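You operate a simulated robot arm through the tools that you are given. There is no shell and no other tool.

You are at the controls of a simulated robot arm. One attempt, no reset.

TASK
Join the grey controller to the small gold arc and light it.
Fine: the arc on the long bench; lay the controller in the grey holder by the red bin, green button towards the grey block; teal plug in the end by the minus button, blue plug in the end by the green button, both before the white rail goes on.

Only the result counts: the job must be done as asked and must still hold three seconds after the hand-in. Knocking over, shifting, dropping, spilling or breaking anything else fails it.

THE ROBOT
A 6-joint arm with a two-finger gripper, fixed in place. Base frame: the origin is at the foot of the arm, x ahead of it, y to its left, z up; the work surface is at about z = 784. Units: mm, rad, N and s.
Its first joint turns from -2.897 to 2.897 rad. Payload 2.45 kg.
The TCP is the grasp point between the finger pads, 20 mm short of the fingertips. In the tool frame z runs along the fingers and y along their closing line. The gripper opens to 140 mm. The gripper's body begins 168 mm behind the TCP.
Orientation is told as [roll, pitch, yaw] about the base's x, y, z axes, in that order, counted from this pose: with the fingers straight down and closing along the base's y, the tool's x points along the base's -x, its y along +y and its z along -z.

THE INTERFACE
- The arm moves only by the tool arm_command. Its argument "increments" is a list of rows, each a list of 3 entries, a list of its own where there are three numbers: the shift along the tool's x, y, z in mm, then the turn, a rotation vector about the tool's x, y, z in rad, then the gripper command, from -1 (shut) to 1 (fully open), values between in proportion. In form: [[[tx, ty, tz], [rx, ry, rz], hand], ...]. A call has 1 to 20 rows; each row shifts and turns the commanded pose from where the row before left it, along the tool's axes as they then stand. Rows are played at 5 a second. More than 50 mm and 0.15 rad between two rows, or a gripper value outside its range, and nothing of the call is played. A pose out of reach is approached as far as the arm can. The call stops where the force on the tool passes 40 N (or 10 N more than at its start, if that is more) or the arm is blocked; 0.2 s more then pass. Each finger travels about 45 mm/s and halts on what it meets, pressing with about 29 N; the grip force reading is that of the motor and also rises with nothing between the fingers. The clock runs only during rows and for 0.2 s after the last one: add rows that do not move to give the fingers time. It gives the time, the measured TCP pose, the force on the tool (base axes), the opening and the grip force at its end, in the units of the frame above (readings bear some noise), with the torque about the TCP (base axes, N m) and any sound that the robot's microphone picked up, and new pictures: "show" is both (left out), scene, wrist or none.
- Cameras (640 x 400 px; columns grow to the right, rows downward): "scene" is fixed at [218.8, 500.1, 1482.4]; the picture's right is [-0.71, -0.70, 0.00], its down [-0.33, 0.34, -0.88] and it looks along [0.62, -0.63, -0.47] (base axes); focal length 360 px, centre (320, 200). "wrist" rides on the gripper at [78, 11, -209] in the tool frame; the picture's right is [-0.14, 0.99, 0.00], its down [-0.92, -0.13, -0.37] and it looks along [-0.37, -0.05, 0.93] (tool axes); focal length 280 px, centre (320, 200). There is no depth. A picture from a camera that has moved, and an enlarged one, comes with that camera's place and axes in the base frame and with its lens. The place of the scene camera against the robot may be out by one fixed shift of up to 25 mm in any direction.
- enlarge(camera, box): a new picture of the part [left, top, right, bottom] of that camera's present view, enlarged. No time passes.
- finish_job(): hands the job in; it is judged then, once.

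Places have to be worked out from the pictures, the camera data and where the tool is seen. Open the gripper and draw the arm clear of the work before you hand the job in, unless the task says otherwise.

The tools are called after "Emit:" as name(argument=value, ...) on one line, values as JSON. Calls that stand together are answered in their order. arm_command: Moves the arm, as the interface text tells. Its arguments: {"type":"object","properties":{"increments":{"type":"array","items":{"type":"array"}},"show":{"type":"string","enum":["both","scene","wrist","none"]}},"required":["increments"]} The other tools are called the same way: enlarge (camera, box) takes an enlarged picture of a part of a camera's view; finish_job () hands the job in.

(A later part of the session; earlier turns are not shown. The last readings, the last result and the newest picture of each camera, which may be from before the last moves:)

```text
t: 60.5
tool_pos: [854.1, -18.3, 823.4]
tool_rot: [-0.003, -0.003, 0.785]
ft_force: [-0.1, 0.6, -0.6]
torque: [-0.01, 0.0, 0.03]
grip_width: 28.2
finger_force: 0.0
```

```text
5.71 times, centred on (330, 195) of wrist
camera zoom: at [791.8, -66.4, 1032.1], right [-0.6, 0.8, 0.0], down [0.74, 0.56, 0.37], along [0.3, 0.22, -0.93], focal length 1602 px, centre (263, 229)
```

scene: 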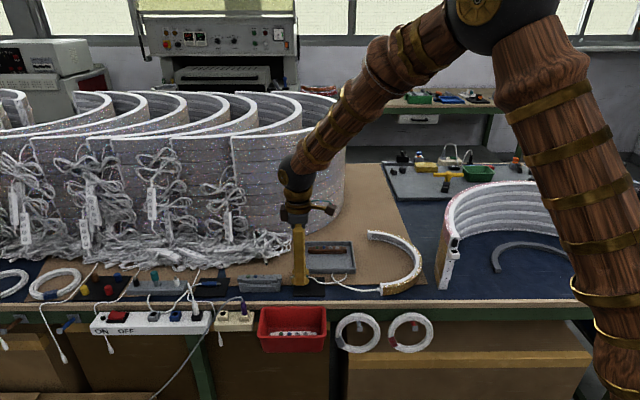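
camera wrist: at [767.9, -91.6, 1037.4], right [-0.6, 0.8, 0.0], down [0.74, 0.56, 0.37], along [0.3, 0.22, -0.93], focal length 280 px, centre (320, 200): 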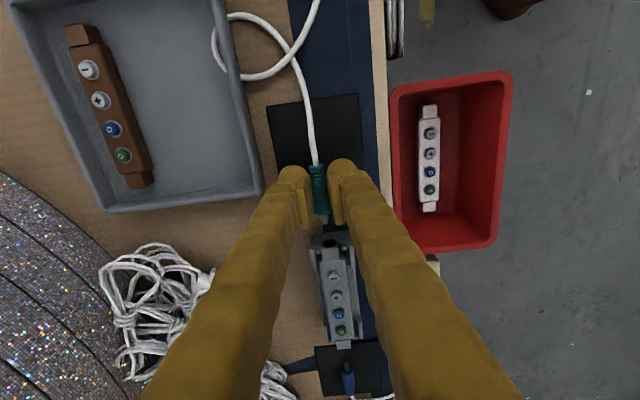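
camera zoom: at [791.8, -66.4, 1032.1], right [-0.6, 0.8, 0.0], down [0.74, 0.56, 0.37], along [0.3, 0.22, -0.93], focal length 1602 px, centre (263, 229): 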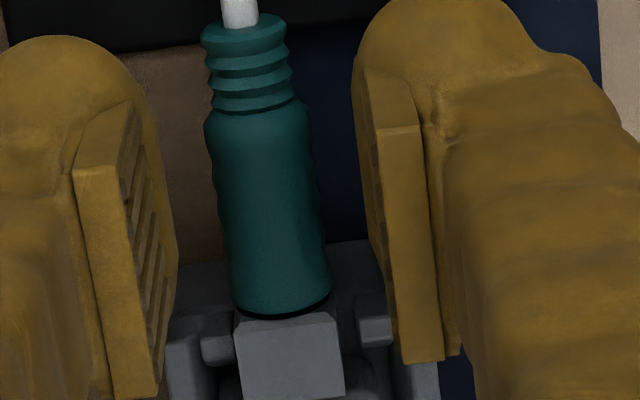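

The plug stays flush in the socket with the fingers open. I rise clear and inspect it.

Emit:
arm_command(increments=[[[0, 0, -5], [0, 0, 0], -0.6], [[0, 0, -15], [0, 0, 0], -0.6], [[0, 0, -30], [0, 0, 0], -0.6], [[0, 0, -40], [0, 0, 0], -0.5], [[0, 0, 0], [0, 0, 0], -0.5]])

Emit:
enlarge(camera="scene", box=[265, 262, 310, 292])

Emit:
enlarge(camera="scene", box=[280, 235, 440, 320])

Emit:
enlarge(camera="wrist", box=[280, 130, 380, 230])

```text
t: 61.7
tool_pos: [854.9, -17.1, 912.1]
tool_rot: [-0.004, -0.005, 0.786]
ft_force: [0.6, -0.1, 0.3]
torque: [0.0, -0.01, 0.0]
grip_width: 34.8
finger_force: 0.1
camera wrist: at [792.6, -66.1, 1122.3], right [-0.6, 0.8, 0.0], down [0.74, 0.56, 0.37], along [0.3, 0.22, -0.93], focal length 280 px, centre (320, 200)
```

scene: 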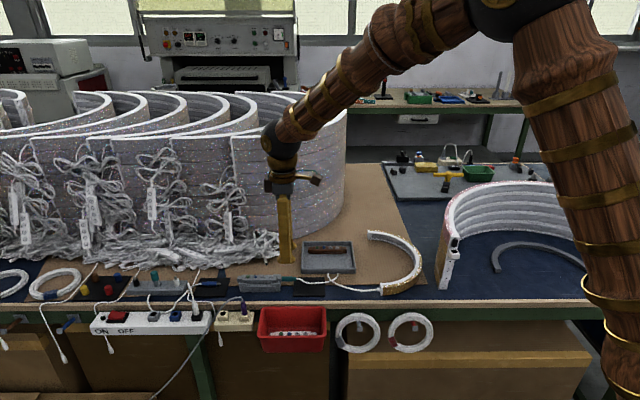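
wrist: 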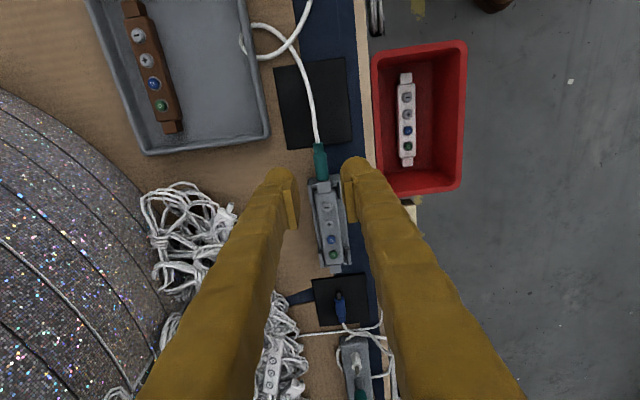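

```text
13.33 times, centred on (288, 277) of scene
camera zoom: at [218.8, 500.1, 1482.4], right [-0.71, -0.7, 0.0], down [-0.33, 0.34, -0.88], along [0.62, -0.63, -0.47], focal length 4807 px, centre (753, -827)
```

zoom: 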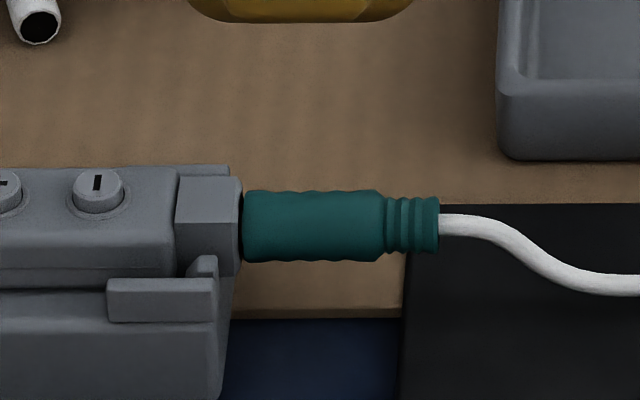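

```text
4.00 times, centred on (360, 278) of scene
camera zoom: at [218.8, 500.1, 1482.4], right [-0.71, -0.7, 0.0], down [-0.33, 0.34, -0.88], along [0.62, -0.63, -0.47], focal length 1442 px, centre (160, -110)
```

zoom: 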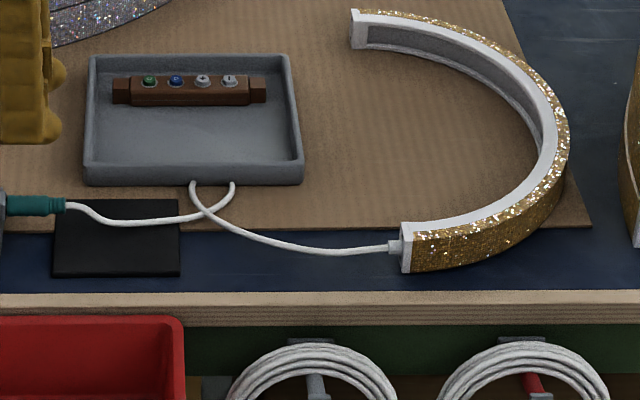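

```text
4.00 times, centred on (330, 180) of wrist
camera zoom: at [792.6, -66.1, 1122.3], right [-0.6, 0.8, 0.0], down [0.74, 0.56, 0.37], along [0.3, 0.22, -0.93], focal length 1122 px, centre (280, 280)
```

zoom: 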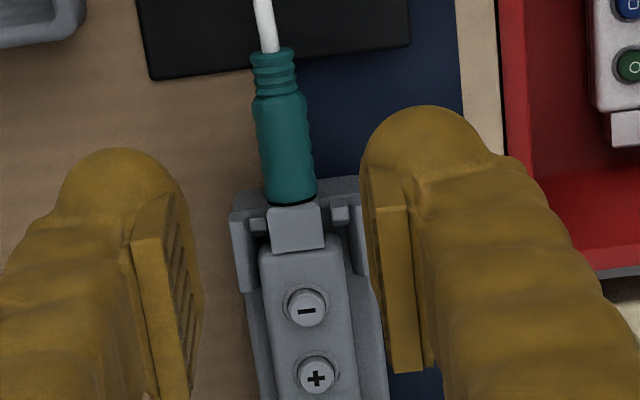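

The teal plug is fully seated and stays level on its own. Next is the blue plug, further out at about (1020, 140); I go there high up to see how far the arm reaches with the tool pointing down.

Emit:
arm_command(increments=[[[-25, -0.5, 0], [0, 0, 0], -0.5], [[-25, -0.5, 0], [0, 0, 0], -0.5], [[-25, -0.5, 0], [0, 0, 0], -0.5], [[-25, -0.5, 0], [0, 0, 0], -0.5], [[-25, -0.5, 0], [0, 0, 0], -0.5], [[-25, -0.5, 0], [0, 0, 0], -0.5], [[-25, -0.5, 0], [0, 0, 0], -0.5], [[-20, -0.5, 0], [0, 0, 0], -0.5], [[0, 0, 0], [0, 0, 0], -0.5]])

Emit:
enlarge(camera="wrist", box=[270, 100, 390, 250])

Emit:
enlarge(camera="wrist", box=[250, 240, 450, 390])

```text
t: 63.7
tool_pos: [997.1, 117.5, 914.3]
tool_rot: [-0.003, -0.002, 0.786]
ft_force: [-0.6, -0.2, 0.0]
torque: [0.01, 0.0, 0.01]
grip_width: 35.0
finger_force: 0.1
camera wrist: at [932.2, 68.7, 1122.8], right [-0.6, 0.8, 0.0], down [0.74, 0.56, 0.37], along [0.3, 0.22, -0.93], focal length 280 px, centre (320, 200)
```

scene: 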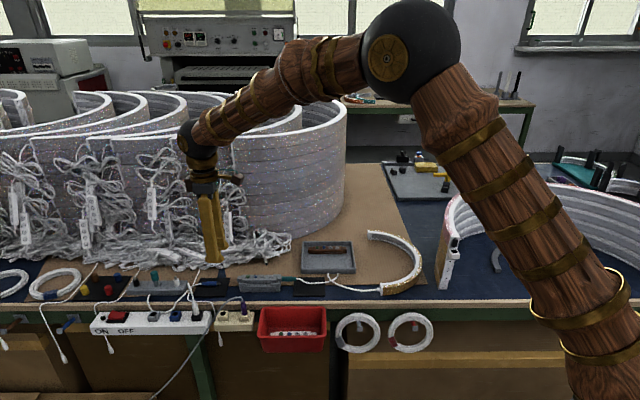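
wrist: 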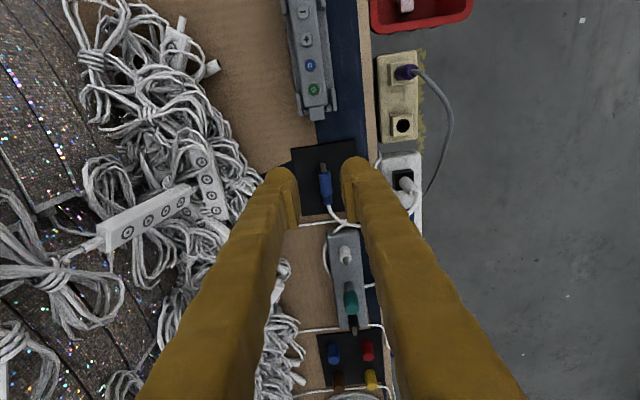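

```text
2.67 times, centred on (330, 175) of wrist
camera zoom: at [932.2, 68.7, 1122.8], right [-0.6, 0.8, 0.0], down [0.74, 0.56, 0.37], along [0.3, 0.22, -0.93], focal length 748 px, centre (293, 267)
```

zoom: 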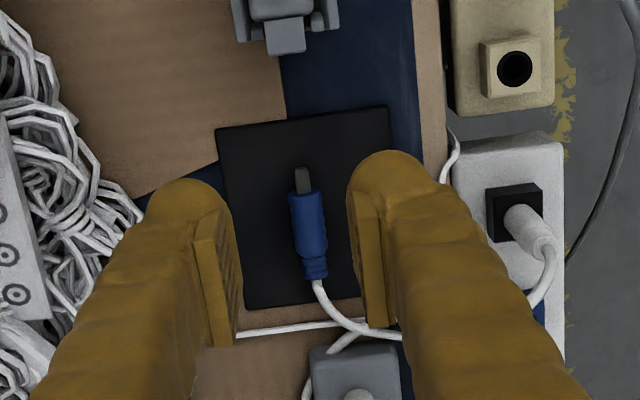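

```text
2.67 times, centred on (350, 315) of wrist
camera zoom: at [932.2, 68.7, 1122.8], right [-0.6, 0.8, 0.0], down [0.74, 0.56, 0.37], along [0.3, 0.22, -0.93], focal length 748 px, centre (240, -107)
```

zoom: 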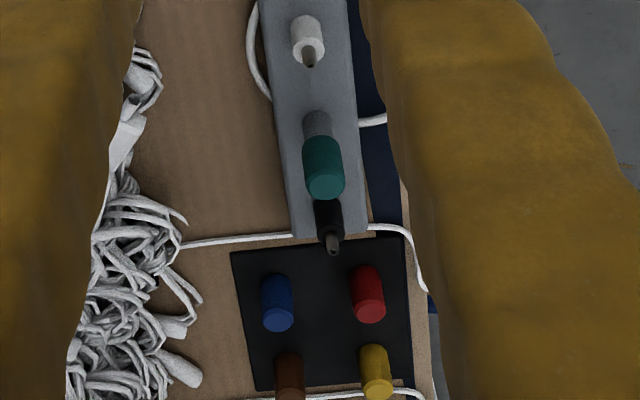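

The arm reaches this far with the tool vertical, and the blue plug lies parallel to the tool, its grip point 38 mm further out and 3 mm to the side. I move there at height and check that the pose is truly attained.

Emit:
arm_command(increments=[[[-19, 1.5, 0], [0, 0, 0], -0.571], [[-19, 1.6, 0], [0, 0, 0], -0.571], [[0, 0, 20], [0, 0, 0], -0.571], [[0, 0, 20], [0, 0, 0], -0.571], [[0, 0, 0], [0, 0, 0], -0.571], [[0, 0, 0], [0, 0, 0], -0.571]])

Emit:
enlarge(camera="wrist", box=[270, 110, 390, 230])

```text
t: 65.1
tool_pos: [1019.3, 145.4, 873.9]
tool_rot: [-0.004, -0.006, 0.785]
ft_force: [0.2, -0.6, -0.6]
torque: [-0.01, 0.02, 0.01]
grip_width: 29.9
finger_force: 0.0
camera wrist: at [956.4, 97.6, 1082.6], right [-0.6, 0.8, 0.0], down [0.74, 0.56, 0.37], along [0.3, 0.22, -0.93], focal length 280 px, centre (320, 200)
```

scene: 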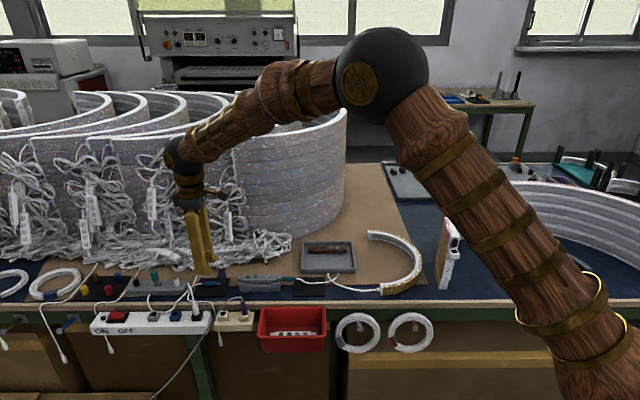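
wrist: 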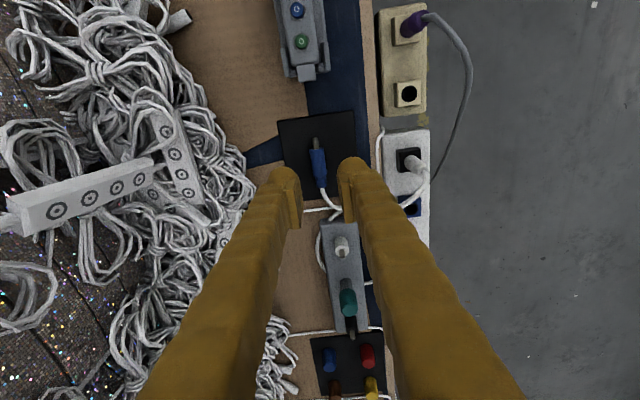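

```text
3.33 times, centred on (330, 170) of wrist
camera zoom: at [956.4, 97.6, 1082.6], right [-0.6, 0.8, 0.0], down [0.74, 0.56, 0.37], along [0.3, 0.22, -0.93], focal length 935 px, centre (287, 300)
```

zoom: 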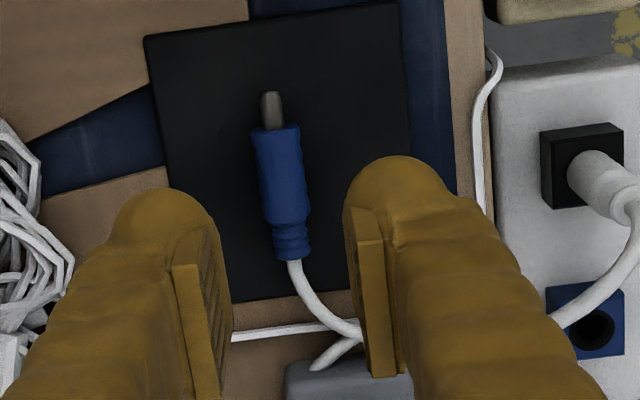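

The pose is attained (radius 1030 is fine) and the plug's front is 20.5 mm ahead of the TCP, about 1 mm to −y. I descend to just above the mat.

Emit:
arm_command(increments=[[[0, -1.0, 0], [0, 0, 0], -0.571], [[0, 0, 20], [0, 0, 0], -0.571], [[0, 0, 20], [0, 0, 0], -0.571], [[0, 0, 15], [0, 0, 0], -0.571], [[0, 0, 7], [0, 0, 0], -0.571], [[0, 0, 3], [0, 0, 0], -0.571], [[0, 0, 0], [0, 0, 0], -0.571]], show="wrist")

Emit:
enlarge(camera="wrist", box=[270, 130, 370, 230])

Emit:
enlarge(camera="scene", box=[170, 260, 240, 305])

```text
t: 66.7
tool_pos: [1022.9, 146.0, 809.4]
tool_rot: [-0.005, -0.005, 0.784]
ft_force: [-0.7, -0.2, 1.0]
torque: [-0.01, 0.0, -0.01]
grip_width: 30.2
finger_force: 0.0
camera wrist: at [958.3, 97.1, 1017.9], right [-0.6, 0.8, 0.0], down [0.74, 0.56, 0.37], along [0.3, 0.22, -0.93], focal length 280 px, centre (320, 200)
```

wrist: 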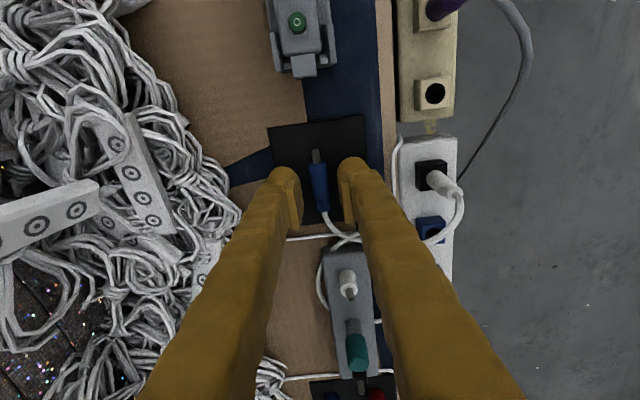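

```text
4.00 times, centred on (320, 180) of wrist
camera zoom: at [958.3, 97.1, 1017.9], right [-0.6, 0.8, 0.0], down [0.74, 0.56, 0.37], along [0.3, 0.22, -0.93], focal length 1122 px, centre (320, 280)
```

zoom: 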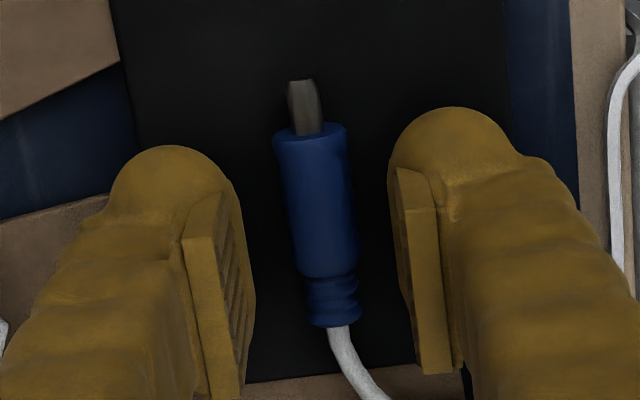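

```text
8.89 times, centred on (205, 282) of scene
camera zoom: at [218.8, 500.1, 1482.4], right [-0.71, -0.7, 0.0], down [-0.33, 0.34, -0.88], along [0.62, -0.63, -0.47], focal length 3205 px, centre (1342, -533)
```

zoom: 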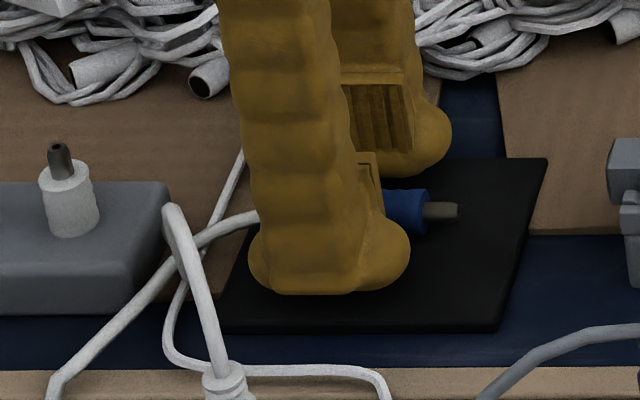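

The plug is nearly centred (0.8 mm off). I correct that and step down to the mat.

Emit:
arm_command(increments=[[[0, 0.8, 1], [0, 0, 0], -0.571], [[0, 0, 0.8], [0, 0, 0], -0.571]], show="none")

```text
t: 67.3
tool_pos: [1021.6, 147.5, 807.4]
tool_rot: [-0.004, -0.004, 0.784]
ft_force: [-0.1, 0.8, 0.2]
torque: [-0.02, 0.03, -0.01]
grip_width: 30.2
finger_force: 0.0
```

No contact yet; another small step down.

Emit:
arm_command(increments=[[[0, 0, 0.7], [0, 0, 0], -0.571], [[0, 0, 0], [0, 0, 0], -0.571]], show="none")

```text
t: 67.9
tool_pos: [1021.4, 146.7, 806.3]
tool_rot: [-0.004, -0.002, 0.786]
ft_force: [-0.1, -0.5, 0.7]
torque: [-0.01, -0.01, -0.01]
grip_width: 29.9
finger_force: 0.1
```

Still clear at about z=806.5; one more step of 0.6 mm.

Emit:
arm_command(increments=[[[0, 0, 0.6], [0, 0, 0], -0.571], [[0, 0, 0], [0, 0, 0], -0.571]], show="none")

```text
t: 68.5
tool_pos: [1021.3, 145.7, 805.2]
tool_rot: [-0.003, -0.003, 0.786]
ft_force: [0.1, -2.0, 3.1]
torque: [0.04, 0.07, 0.02]
grip_width: 30.1
finger_force: 0.0
```

Light mat contact (3 N). I close on the blue plug here.

Emit:
arm_command(increments=[[[0, 0, 0], [0, 0, 0], -0.7], [[0, 0, 0], [0, 0, 0], -0.8], [[0, 0, 0], [0, 0, 0], -1], [[0, 0, 0], [0, 0, 0], -1]], show="none")

Emit:
enlarge(camera="wrist", box=[270, 130, 370, 230])

```text
t: 69.5
tool_pos: [1021.9, 147.0, 806.2]
tool_rot: [-0.002, -0.003, 0.784]
ft_force: [-1.2, 1.6, 5.4]
torque: [0.06, 0.12, 0.01]
grip_width: 12.7
finger_force: 28.6
```

```text
4.00 times, centred on (320, 180) of wrist
camera zoom: at [957.7, 97.5, 1014.7], right [-0.6, 0.8, 0.0], down [0.74, 0.56, 0.37], along [0.3, 0.22, -0.93], focal length 1122 px, centre (320, 280)
```

zoom: 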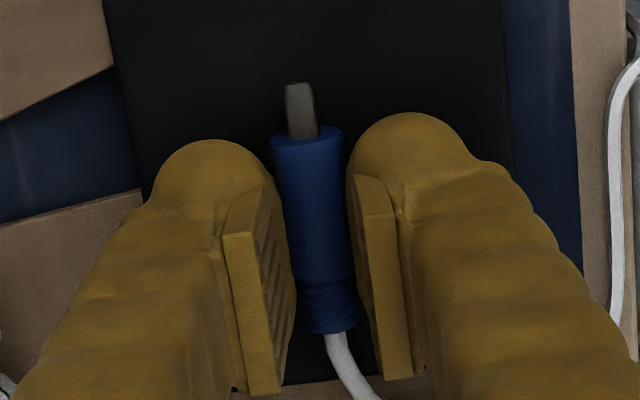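

Same 12.7 mm grip as with the teal plug. I lift slowly and check that it follows.

Emit:
arm_command(increments=[[[0, 0, -0.7], [0, 0, 0], -1], [[0, 0, -0.7], [0, 0, 0], -1], [[0, 0, -0.8], [0, 0, 0], -1], [[0, 0, -1], [0, 0, 0], -1], [[0, 0, -1.5], [0, 0, 0], -1], [[0, 0, -2], [0, 0, 0], -1], [[0, 0, -3], [0, 0, 0], -1], [[0, 0, 0], [0, 0, 0], -1]], show="none")

Emit:
enlarge(camera="wrist", box=[270, 130, 370, 230])

Emit:
enlarge(camera="scene", box=[170, 260, 240, 305])

```text
t: 71.3
tool_pos: [1020.6, 146.7, 816.4]
tool_rot: [-0.001, -0.004, 0.786]
ft_force: [1.2, -0.2, 0.0]
torque: [0.0, 0.02, 0.0]
grip_width: 12.2
finger_force: 29.6
```

```text
4.00 times, centred on (320, 180) of wrist
camera zoom: at [957.3, 97.6, 1024.8], right [-0.6, 0.8, 0.0], down [0.74, 0.56, 0.37], along [0.3, 0.22, -0.93], focal length 1122 px, centre (320, 280)
```

zoom: 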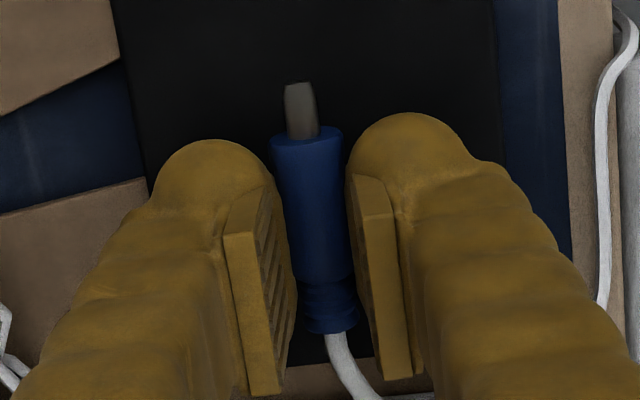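

```text
8.89 times, centred on (205, 282) of scene
camera zoom: at [218.8, 500.1, 1482.4], right [-0.71, -0.7, 0.0], down [-0.33, 0.34, -0.88], along [0.62, -0.63, -0.47], focal length 3205 px, centre (1342, -533)
```

zoom: 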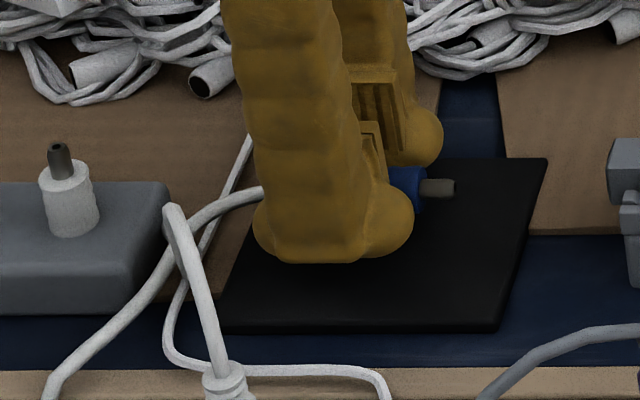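

The blue plug is held, with its tip about 0.8 mm to +y. I look at the green-end stub from here to measure the lateral offset and distance.

Emit:
enlarge(camera="wrist", box=[265, 10, 365, 110])

Emit:
enlarge(camera="wrist", box=[275, 120, 365, 220])

Emit:
enlarge(camera="scene", box=[210, 265, 255, 295])

```text
4.00 times, centred on (315, 60) of wrist
camera zoom: at [957.3, 97.6, 1024.8], right [-0.6, 0.8, 0.0], down [0.74, 0.56, 0.37], along [0.3, 0.22, -0.93], focal length 1122 px, centre (340, 760)
```

zoom: 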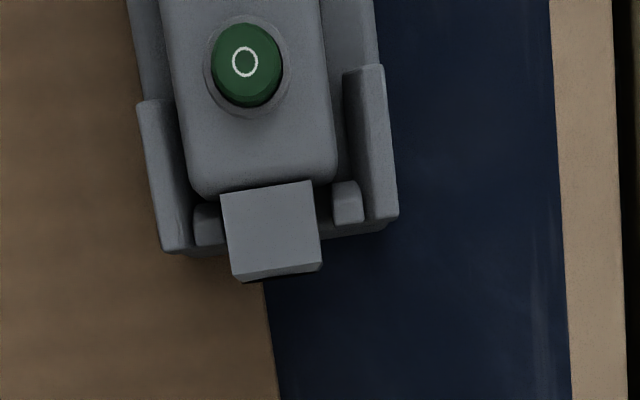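

```text
4.00 times, centred on (320, 170) of wrist
camera zoom: at [957.3, 97.6, 1024.8], right [-0.6, 0.8, 0.0], down [0.74, 0.56, 0.37], along [0.3, 0.22, -0.93], focal length 1122 px, centre (320, 320)
```

zoom: 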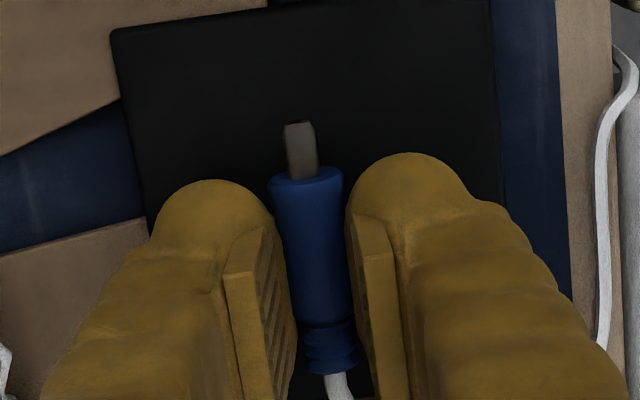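

```text
13.33 times, centred on (232, 280) of scene
camera zoom: at [218.8, 500.1, 1482.4], right [-0.71, -0.7, 0.0], down [-0.33, 0.34, -0.88], along [0.62, -0.63, -0.47], focal length 4807 px, centre (1487, -867)
```

zoom: 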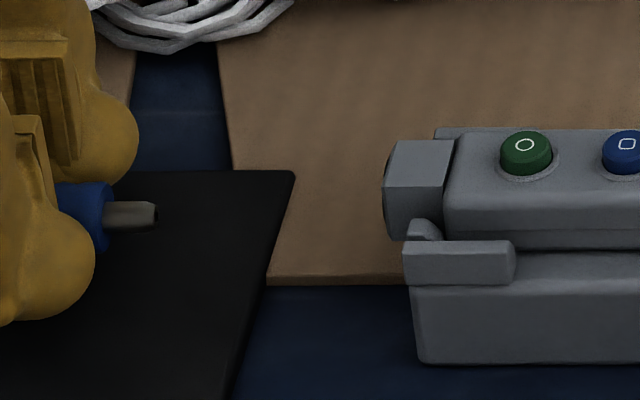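

The stub axis is at tool y≈+1.55 and its end face 53 mm ahead of the tip; both views agree that the plug must rise 7.3 mm. I make these corrections and advance 44 mm.

Emit:
arm_command(increments=[[[0, 0.7, -3.5], [0, 0, 0], -1], [[0, 0.7, -3.8], [0, 0, 0], -1], [[6, 0, 0], [0, 0, 0], -1], [[10, 0, 0], [0, 0, 0], -1], [[10, 0, 0], [0, 0, 0], -1], [[10, 0, 0], [0, 0, 0], -1], [[8, 0, 0], [0, 0, 0], -1], [[0, 0, 0], [0, 0, 0], -1], [[0, 0, 0], [0, 0, 0], -1]])

Emit:
enlarge(camera="wrist", box=[280, 80, 360, 180])

Emit:
enlarge(camera="scene", box=[215, 265, 260, 295])

```text
t: 73.3
tool_pos: [988.8, 117.7, 823.1]
tool_rot: [-0.004, -0.004, 0.785]
ft_force: [-0.3, 0.7, 0.3]
torque: [-0.03, 0.0, -0.01]
grip_width: 12.4
finger_force: 28.7
camera wrist: at [925.0, 67.4, 1032.1], right [-0.6, 0.8, 0.0], down [0.74, 0.56, 0.37], along [0.3, 0.22, -0.93], focal length 280 px, centre (320, 200)
```

scene: 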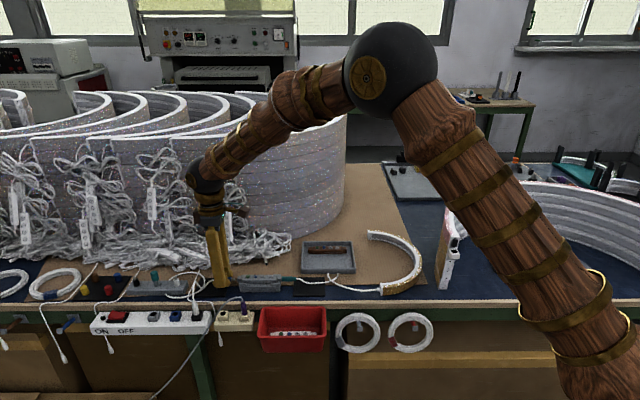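
wrist: 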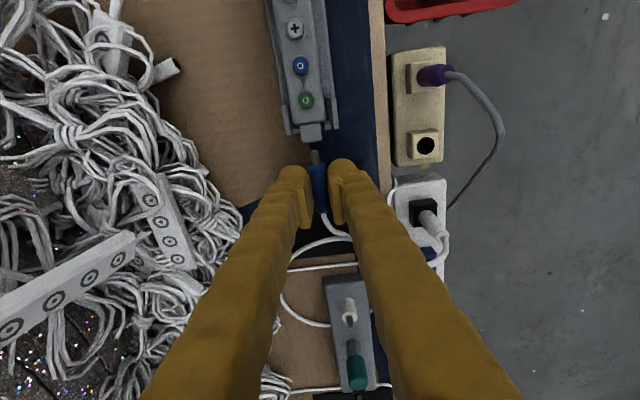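

```text
4.00 times, centred on (320, 130) of wrist
camera zoom: at [925.0, 67.4, 1032.1], right [-0.6, 0.8, 0.0], down [0.74, 0.56, 0.37], along [0.3, 0.22, -0.93], focal length 1122 px, centre (320, 480)
```

zoom: 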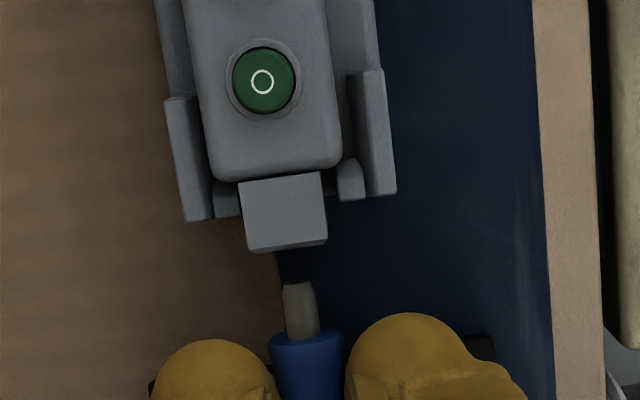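

```text
13.33 times, centred on (238, 280) of scene
camera zoom: at [218.8, 500.1, 1482.4], right [-0.71, -0.7, 0.0], down [-0.33, 0.34, -0.88], along [0.62, -0.63, -0.47], focal length 4807 px, centre (1420, -867)
```

zoom: 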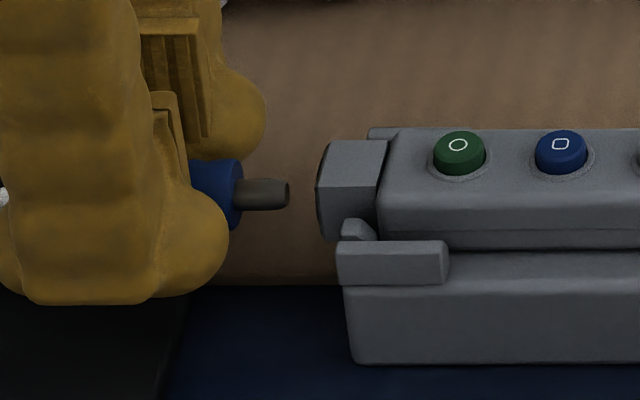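

The tip is aligned with the socket within about 0.3 mm sideways and 0.6 mm in height, 9 mm away. I raise 0.4 mm and enter.

Emit:
arm_command(increments=[[[0, 0.1, -0.4], [0, 0, 0], -1], [[4, 0, 0], [0, 0, 0], -1], [[4, 0, 0], [0, 0, 0], -1], [[3, 0, 0], [0, 0, 0], -1], [[0, 0, 0], [0, 0, 0], -1]], show="none")

Emit:
enlarge(camera="wrist", box=[280, 110, 360, 210])

Emit:
enlarge(camera="scene", box=[215, 265, 260, 295])

```text
t: 74.5
tool_pos: [980.0, 108.3, 823.4]
tool_rot: [-0.003, -0.003, 0.785]
ft_force: [0.3, 1.3, 0.3]
torque: [-0.01, 0.01, 0.02]
grip_width: 12.3
finger_force: 29.0
```

```text
4.00 times, centred on (320, 160) of wrist
camera zoom: at [917.1, 59.8, 1031.8], right [-0.6, 0.8, 0.0], down [0.74, 0.56, 0.37], along [0.3, 0.22, -0.93], focal length 1122 px, centre (320, 360)
```

zoom: 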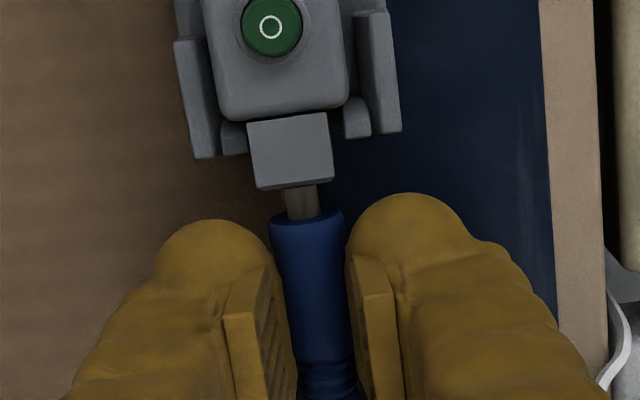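

```text
13.33 times, centred on (238, 280) of scene
camera zoom: at [218.8, 500.1, 1482.4], right [-0.71, -0.7, 0.0], down [-0.33, 0.34, -0.88], along [0.62, -0.63, -0.47], focal length 4807 px, centre (1420, -867)
```

zoom: 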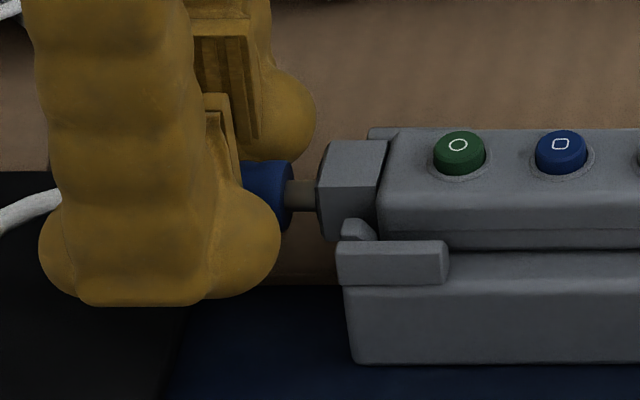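

The tip has entered the socket with no force. I keep pushing in small steps.

Emit:
arm_command(increments=[[[1.5, 0, 0], [0, 0, 0], -1], [[1.5, 0, 0], [0, 0, 0], -1], [[1, 0, 0], [0, 0, 0], -1], [[1, 0, 0], [0, 0, 0], -1]], show="none")

Emit:
enlarge(camera="wrist", box=[280, 110, 360, 210])

Emit:
enlarge(camera="scene", box=[215, 265, 260, 295])

```text
t: 75.5
tool_pos: [976.8, 104.3, 823.1]
tool_rot: [-0.004, -0.004, 0.785]
ft_force: [0.6, 0.4, 0.1]
torque: [-0.01, 0.03, 0.03]
grip_width: 12.3
finger_force: 28.7
```

```text
4.00 times, centred on (320, 160) of wrist
camera zoom: at [913.7, 56.3, 1032.0], right [-0.6, 0.8, 0.0], down [0.74, 0.56, 0.37], along [0.3, 0.22, -0.93], focal length 1122 px, centre (320, 360)
```

zoom: 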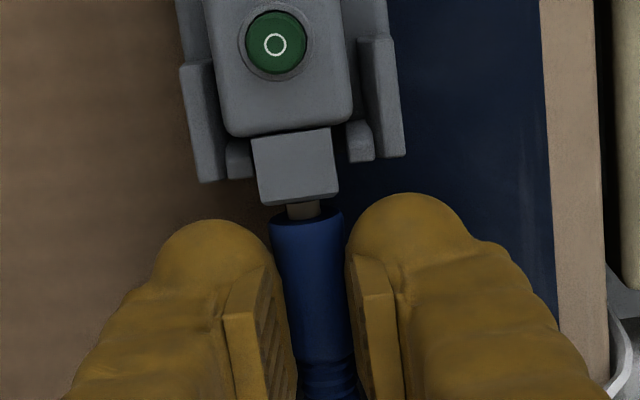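

```text
13.33 times, centred on (238, 280) of scene
camera zoom: at [218.8, 500.1, 1482.4], right [-0.71, -0.7, 0.0], down [-0.33, 0.34, -0.88], along [0.62, -0.63, -0.47], focal length 4807 px, centre (1420, -867)
```

zoom: 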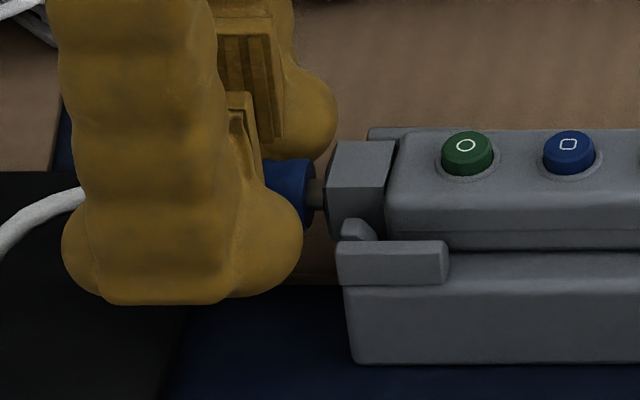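

The controller has slid about 1.7 mm toward its end stop under the push, which is within the holder's clearance. I keep pushing in 1 mm steps.

Emit:
arm_command(increments=[[[1, 0, 0], [0, 0, 0], -1], [[1, 0, 0], [0, 0, 0], -1]], show="none")

Emit:
enlarge(camera="wrist", box=[280, 110, 360, 210])

Emit:
enlarge(camera="scene", box=[215, 255, 315, 315])

```text
t: 76.1
tool_pos: [975.1, 103.2, 823.9]
tool_rot: [-0.004, -0.004, 0.785]
ft_force: [1.6, 0.5, -0.3]
torque: [0.04, -0.03, -0.01]
grip_width: 12.1
finger_force: 28.8
```

```text
4.00 times, centred on (320, 160) of wrist
camera zoom: at [912.4, 55.0, 1032.1], right [-0.6, 0.8, 0.0], down [0.74, 0.56, 0.37], along [0.3, 0.22, -0.93], focal length 1122 px, centre (320, 360)
```

zoom: 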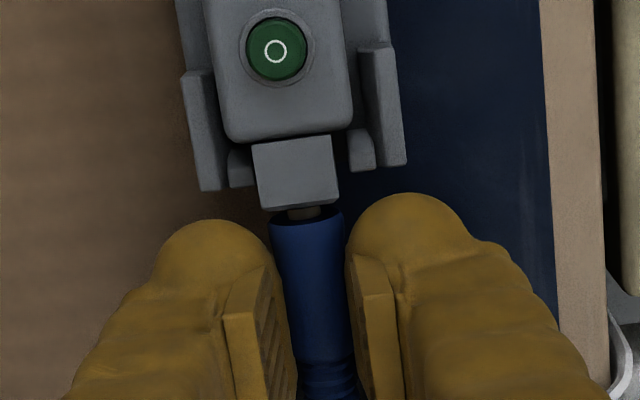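

```text
6.40 times, centred on (265, 285) of scene
camera zoom: at [218.8, 500.1, 1482.4], right [-0.71, -0.7, 0.0], down [-0.33, 0.34, -0.88], along [0.62, -0.63, -0.47], focal length 2308 px, centre (672, -344)
```

zoom: 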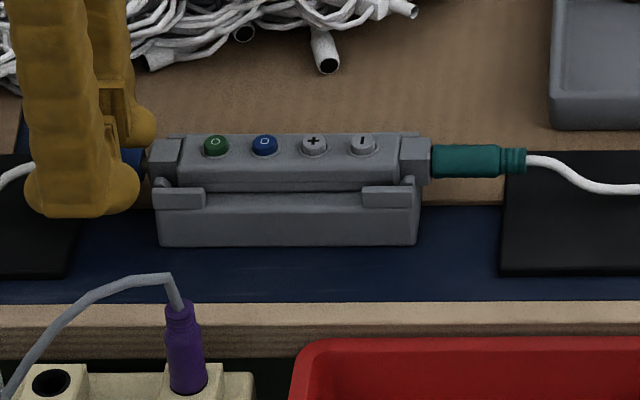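

About 3 mm to go with minimal force; I continue.

Emit:
arm_command(increments=[[[0.8, 0, 0], [0, 0, 0], -1], [[0.8, 0, 0], [0, 0, 0], -1]], show="none")

Emit:
enlarge(camera="wrist", box=[295, 135, 345, 185])

Emit:
enlarge(camera="scene", box=[215, 265, 260, 295])

```text
t: 76.7
tool_pos: [975.0, 101.6, 824.1]
tool_rot: [-0.003, -0.003, 0.784]
ft_force: [1.8, 2.3, 0.0]
torque: [0.05, 0.01, 0.0]
grip_width: 12.3
finger_force: 29.1
```

```text
8.00 times, centred on (320, 160) of wrist
camera zoom: at [911.2, 53.8, 1032.0], right [-0.6, 0.8, 0.0], down [0.74, 0.56, 0.37], along [0.3, 0.22, -0.93], focal length 2243 px, centre (320, 520)
```

zoom: 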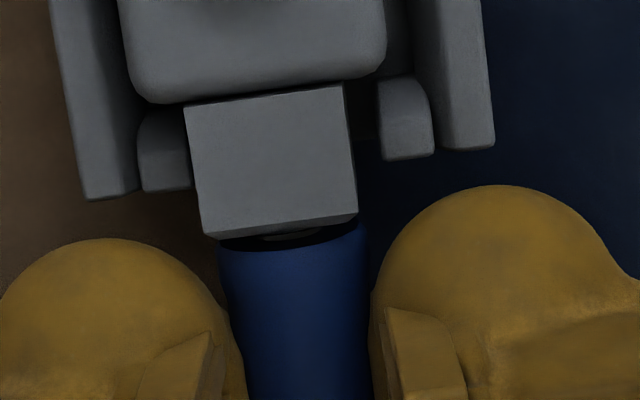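

```text
13.33 times, centred on (238, 280) of scene
camera zoom: at [218.8, 500.1, 1482.4], right [-0.71, -0.7, 0.0], down [-0.33, 0.34, -0.88], along [0.62, -0.63, -0.47], focal length 4807 px, centre (1420, -867)
```

zoom: 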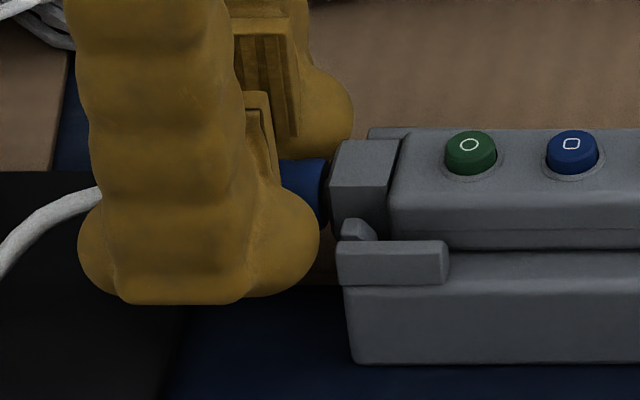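

The blue body is about 1.5 mm from the socket face with 3 N of resistance. Two more small steps.

Emit:
arm_command(increments=[[[0.7, 0, 0], [0, 0, 0], -1], [[0.7, 0, 0], [0, 0, 0], -1]], show="none")

Emit:
enlarge(camera="wrist", box=[295, 135, 345, 185])

Emit:
enlarge(camera="scene", box=[215, 265, 260, 295])

```text
t: 77.3
tool_pos: [973.3, 101.4, 823.2]
tool_rot: [-0.004, -0.004, 0.786]
ft_force: [5.1, 4.2, 6.5]
torque: [-0.08, 0.1, 0.04]
grip_width: 12.2
finger_force: 28.7
```

```text
8.00 times, centred on (320, 160) of wrist
camera zoom: at [910.3, 52.9, 1032.6], right [-0.6, 0.8, 0.0], down [0.74, 0.56, 0.37], along [0.3, 0.22, -0.93], focal length 2243 px, centre (320, 520)
```

zoom: 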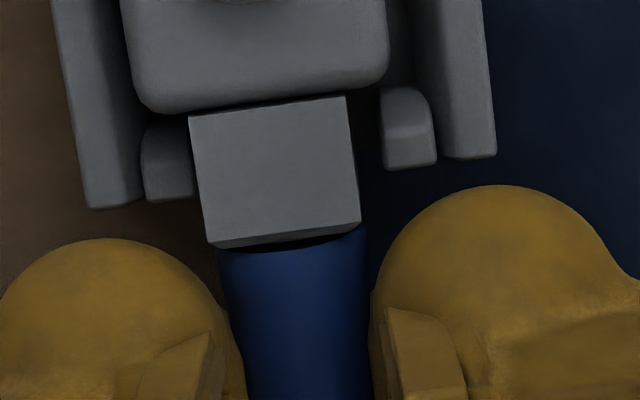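

```text
13.33 times, centred on (238, 280) of scene
camera zoom: at [218.8, 500.1, 1482.4], right [-0.71, -0.7, 0.0], down [-0.33, 0.34, -0.88], along [0.62, -0.63, -0.47], focal length 4807 px, centre (1420, -867)
```

zoom: 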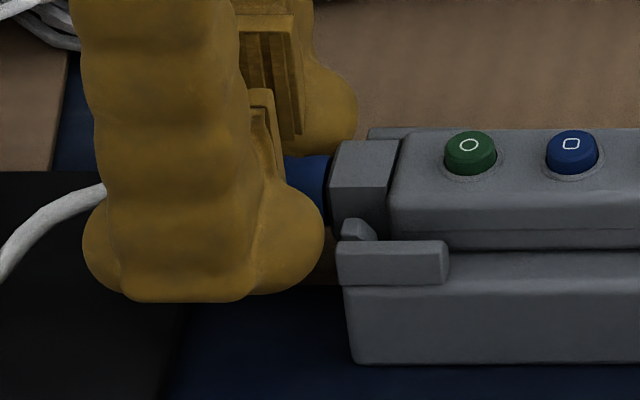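

Force is building (7 N) as with the teal plug when it seated. One more half-millimetre push to confirm it is home.

Emit:
arm_command(increments=[[[0.6, 0, 0], [0, 0, 0], -1], [[0, 0, 0], [0, 0, 0], -1]], show="none")

Emit:
enlarge(camera="wrist", box=[295, 135, 345, 185])

Emit:
enlarge(camera="scene", box=[215, 265, 260, 295])

```text
t: 77.9
tool_pos: [973.3, 100.6, 825.0]
tool_rot: [-0.004, -0.003, 0.785]
ft_force: [12.9, 12.0, 10.7]
torque: [-0.01, -0.01, 0.0]
grip_width: 12.4
finger_force: 29.2
```

```text
8.00 times, centred on (320, 160) of wrist
camera zoom: at [910.0, 52.8, 1032.4], right [-0.6, 0.8, 0.0], down [0.74, 0.56, 0.37], along [0.3, 0.22, -0.93], focal length 2243 px, centre (320, 520)
```

zoom: 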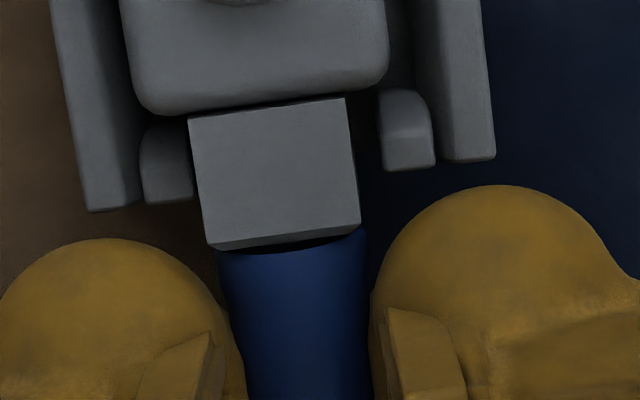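

```text
13.33 times, centred on (238, 280) of scene
camera zoom: at [218.8, 500.1, 1482.4], right [-0.71, -0.7, 0.0], down [-0.33, 0.34, -0.88], along [0.62, -0.63, -0.47], focal length 4807 px, centre (1420, -867)
```

zoom: 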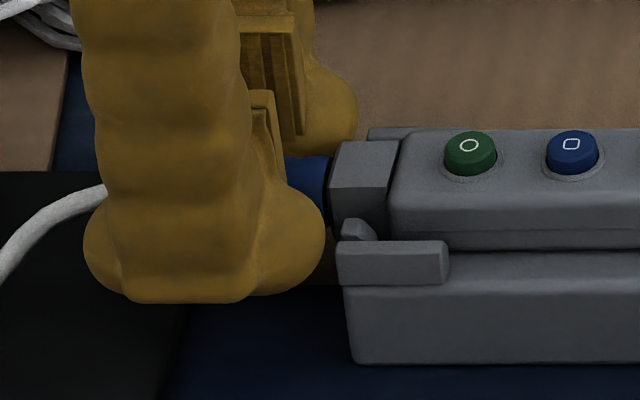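

The blue plug is flush against the socket face with 18 N, and the finger bulbs are still clear of the brackets. I relieve the push and open.

Emit:
arm_command(increments=[[[-0.4, 0, 0], [0, 0, 0], -1], [[0, 0, 0], [0, 0, 0], -0.85], [[0, 0, 0], [0, 0, 0], -0.7], [[0, 0, 0], [0, 0, 0], -0.6], [[0, 0, 0], [0, 0, 0], -0.6]], show="none")

Emit:
enlarge(camera="wrist", box=[280, 120, 360, 220])

Emit:
enlarge(camera="scene", box=[200, 260, 260, 300])

```text
t: 79.1
tool_pos: [974.8, 101.2, 823.5]
tool_rot: [-0.003, 0.0, 0.783]
ft_force: [0.5, 0.0, -0.4]
torque: [0.0, 0.01, -0.01]
grip_width: 27.9
finger_force: 0.1
```

```text
4.00 times, centred on (320, 170) of wrist
camera zoom: at [910.3, 52.6, 1031.8], right [-0.6, 0.8, 0.0], down [0.74, 0.56, 0.37], along [0.3, 0.22, -0.93], focal length 1122 px, centre (320, 320)
```

zoom: 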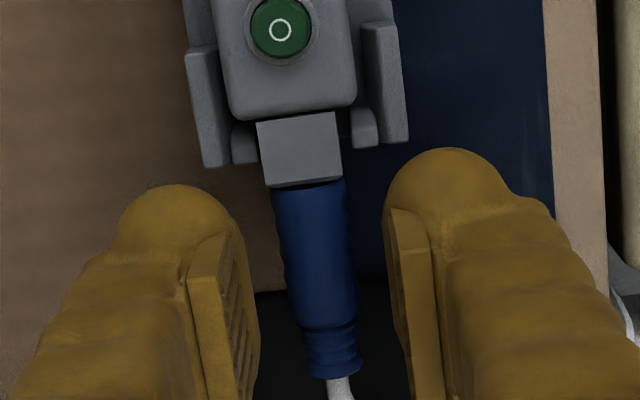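

```text
10.00 times, centred on (230, 280) of scene
camera zoom: at [218.8, 500.1, 1482.4], right [-0.71, -0.7, 0.0], down [-0.33, 0.34, -0.88], along [0.62, -0.63, -0.47], focal length 3605 px, centre (1220, -600)
```

zoom: 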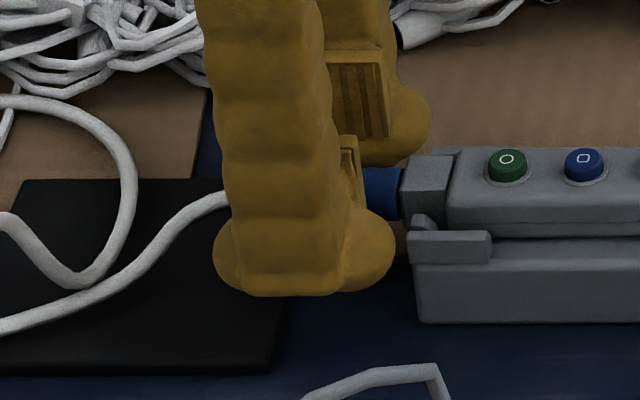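

The blue plug stays in place. I rise clear and inspect both connections.

Emit:
arm_command(increments=[[[0, 0, -5], [0, 0, 0], -0.6], [[0, 0, -15], [0, 0, 0], -0.6], [[0, 0, -30], [0, 0, 0], -0.6], [[0, 0, -40], [0, 0, 0], -0.6], [[0, 0, -20], [0, 0, 0], -0.6], [[0, 0, 0], [0, 0, 0], -0.6]])

Emit:
enlarge(camera="scene", box=[190, 250, 320, 310])

Emit:
enlarge(camera="wrist", box=[260, 60, 400, 220])

Emit:
enlarge(camera="scene", box=[70, 260, 240, 360])

```text
t: 80.5
tool_pos: [973.9, 103.3, 932.4]
tool_rot: [-0.004, -0.002, 0.785]
ft_force: [0.1, 0.3, 0.2]
torque: [0.0, 0.03, 0.0]
grip_width: 27.8
finger_force: 0.0
camera wrist: at [910.2, 52.9, 1141.7], right [-0.6, 0.8, 0.0], down [0.74, 0.56, 0.37], along [0.3, 0.22, -0.93], focal length 280 px, centre (320, 200)
```

scene: 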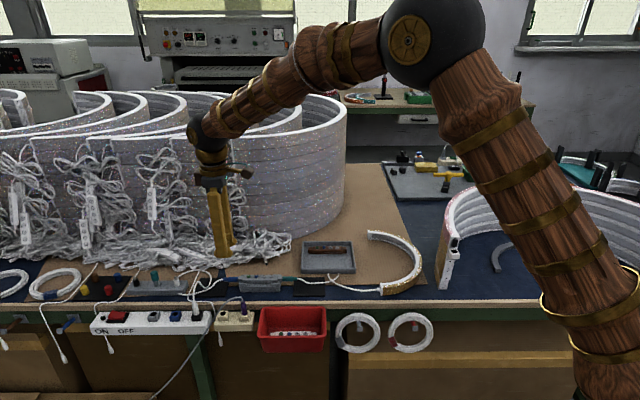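
wrist: 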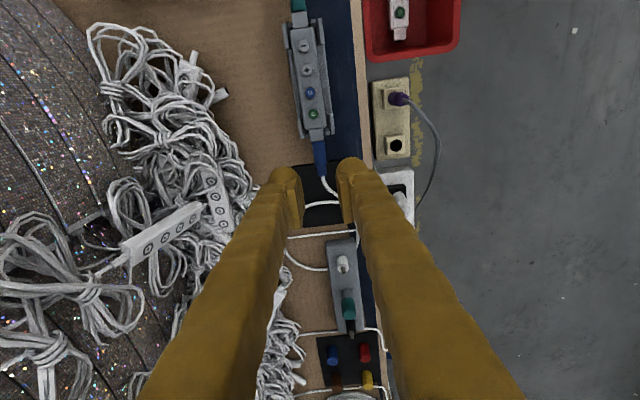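

```text
4.92 times, centred on (255, 280) of scene
camera zoom: at [218.8, 500.1, 1482.4], right [-0.71, -0.7, 0.0], down [-0.33, 0.34, -0.88], along [0.62, -0.63, -0.47], focal length 1775 px, centre (640, -194)
```

zoom: 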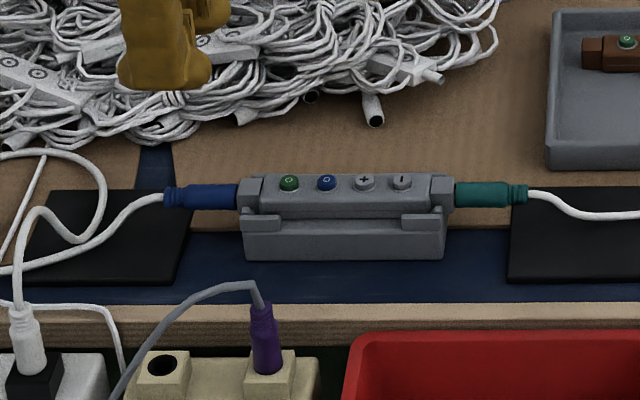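

```text
2.50 times, centred on (330, 140) of wrist
camera zoom: at [910.2, 52.9, 1141.7], right [-0.6, 0.8, 0.0], down [0.74, 0.56, 0.37], along [0.3, 0.22, -0.93], focal length 701 px, centre (295, 350)
```

zoom: 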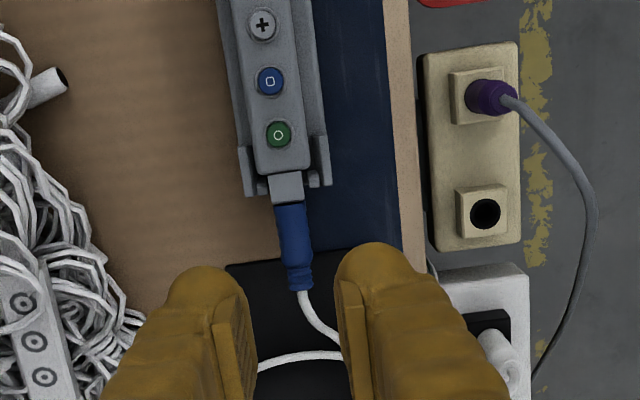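

```text
3.76 times, centred on (155, 310) of scene
camera zoom: at [218.8, 500.1, 1482.4], right [-0.71, -0.7, 0.0], down [-0.33, 0.34, -0.88], along [0.62, -0.63, -0.47], focal length 1357 px, centre (941, -214)
```

zoom: 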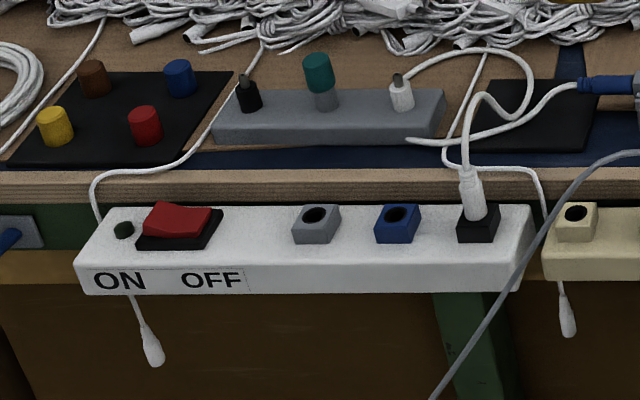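

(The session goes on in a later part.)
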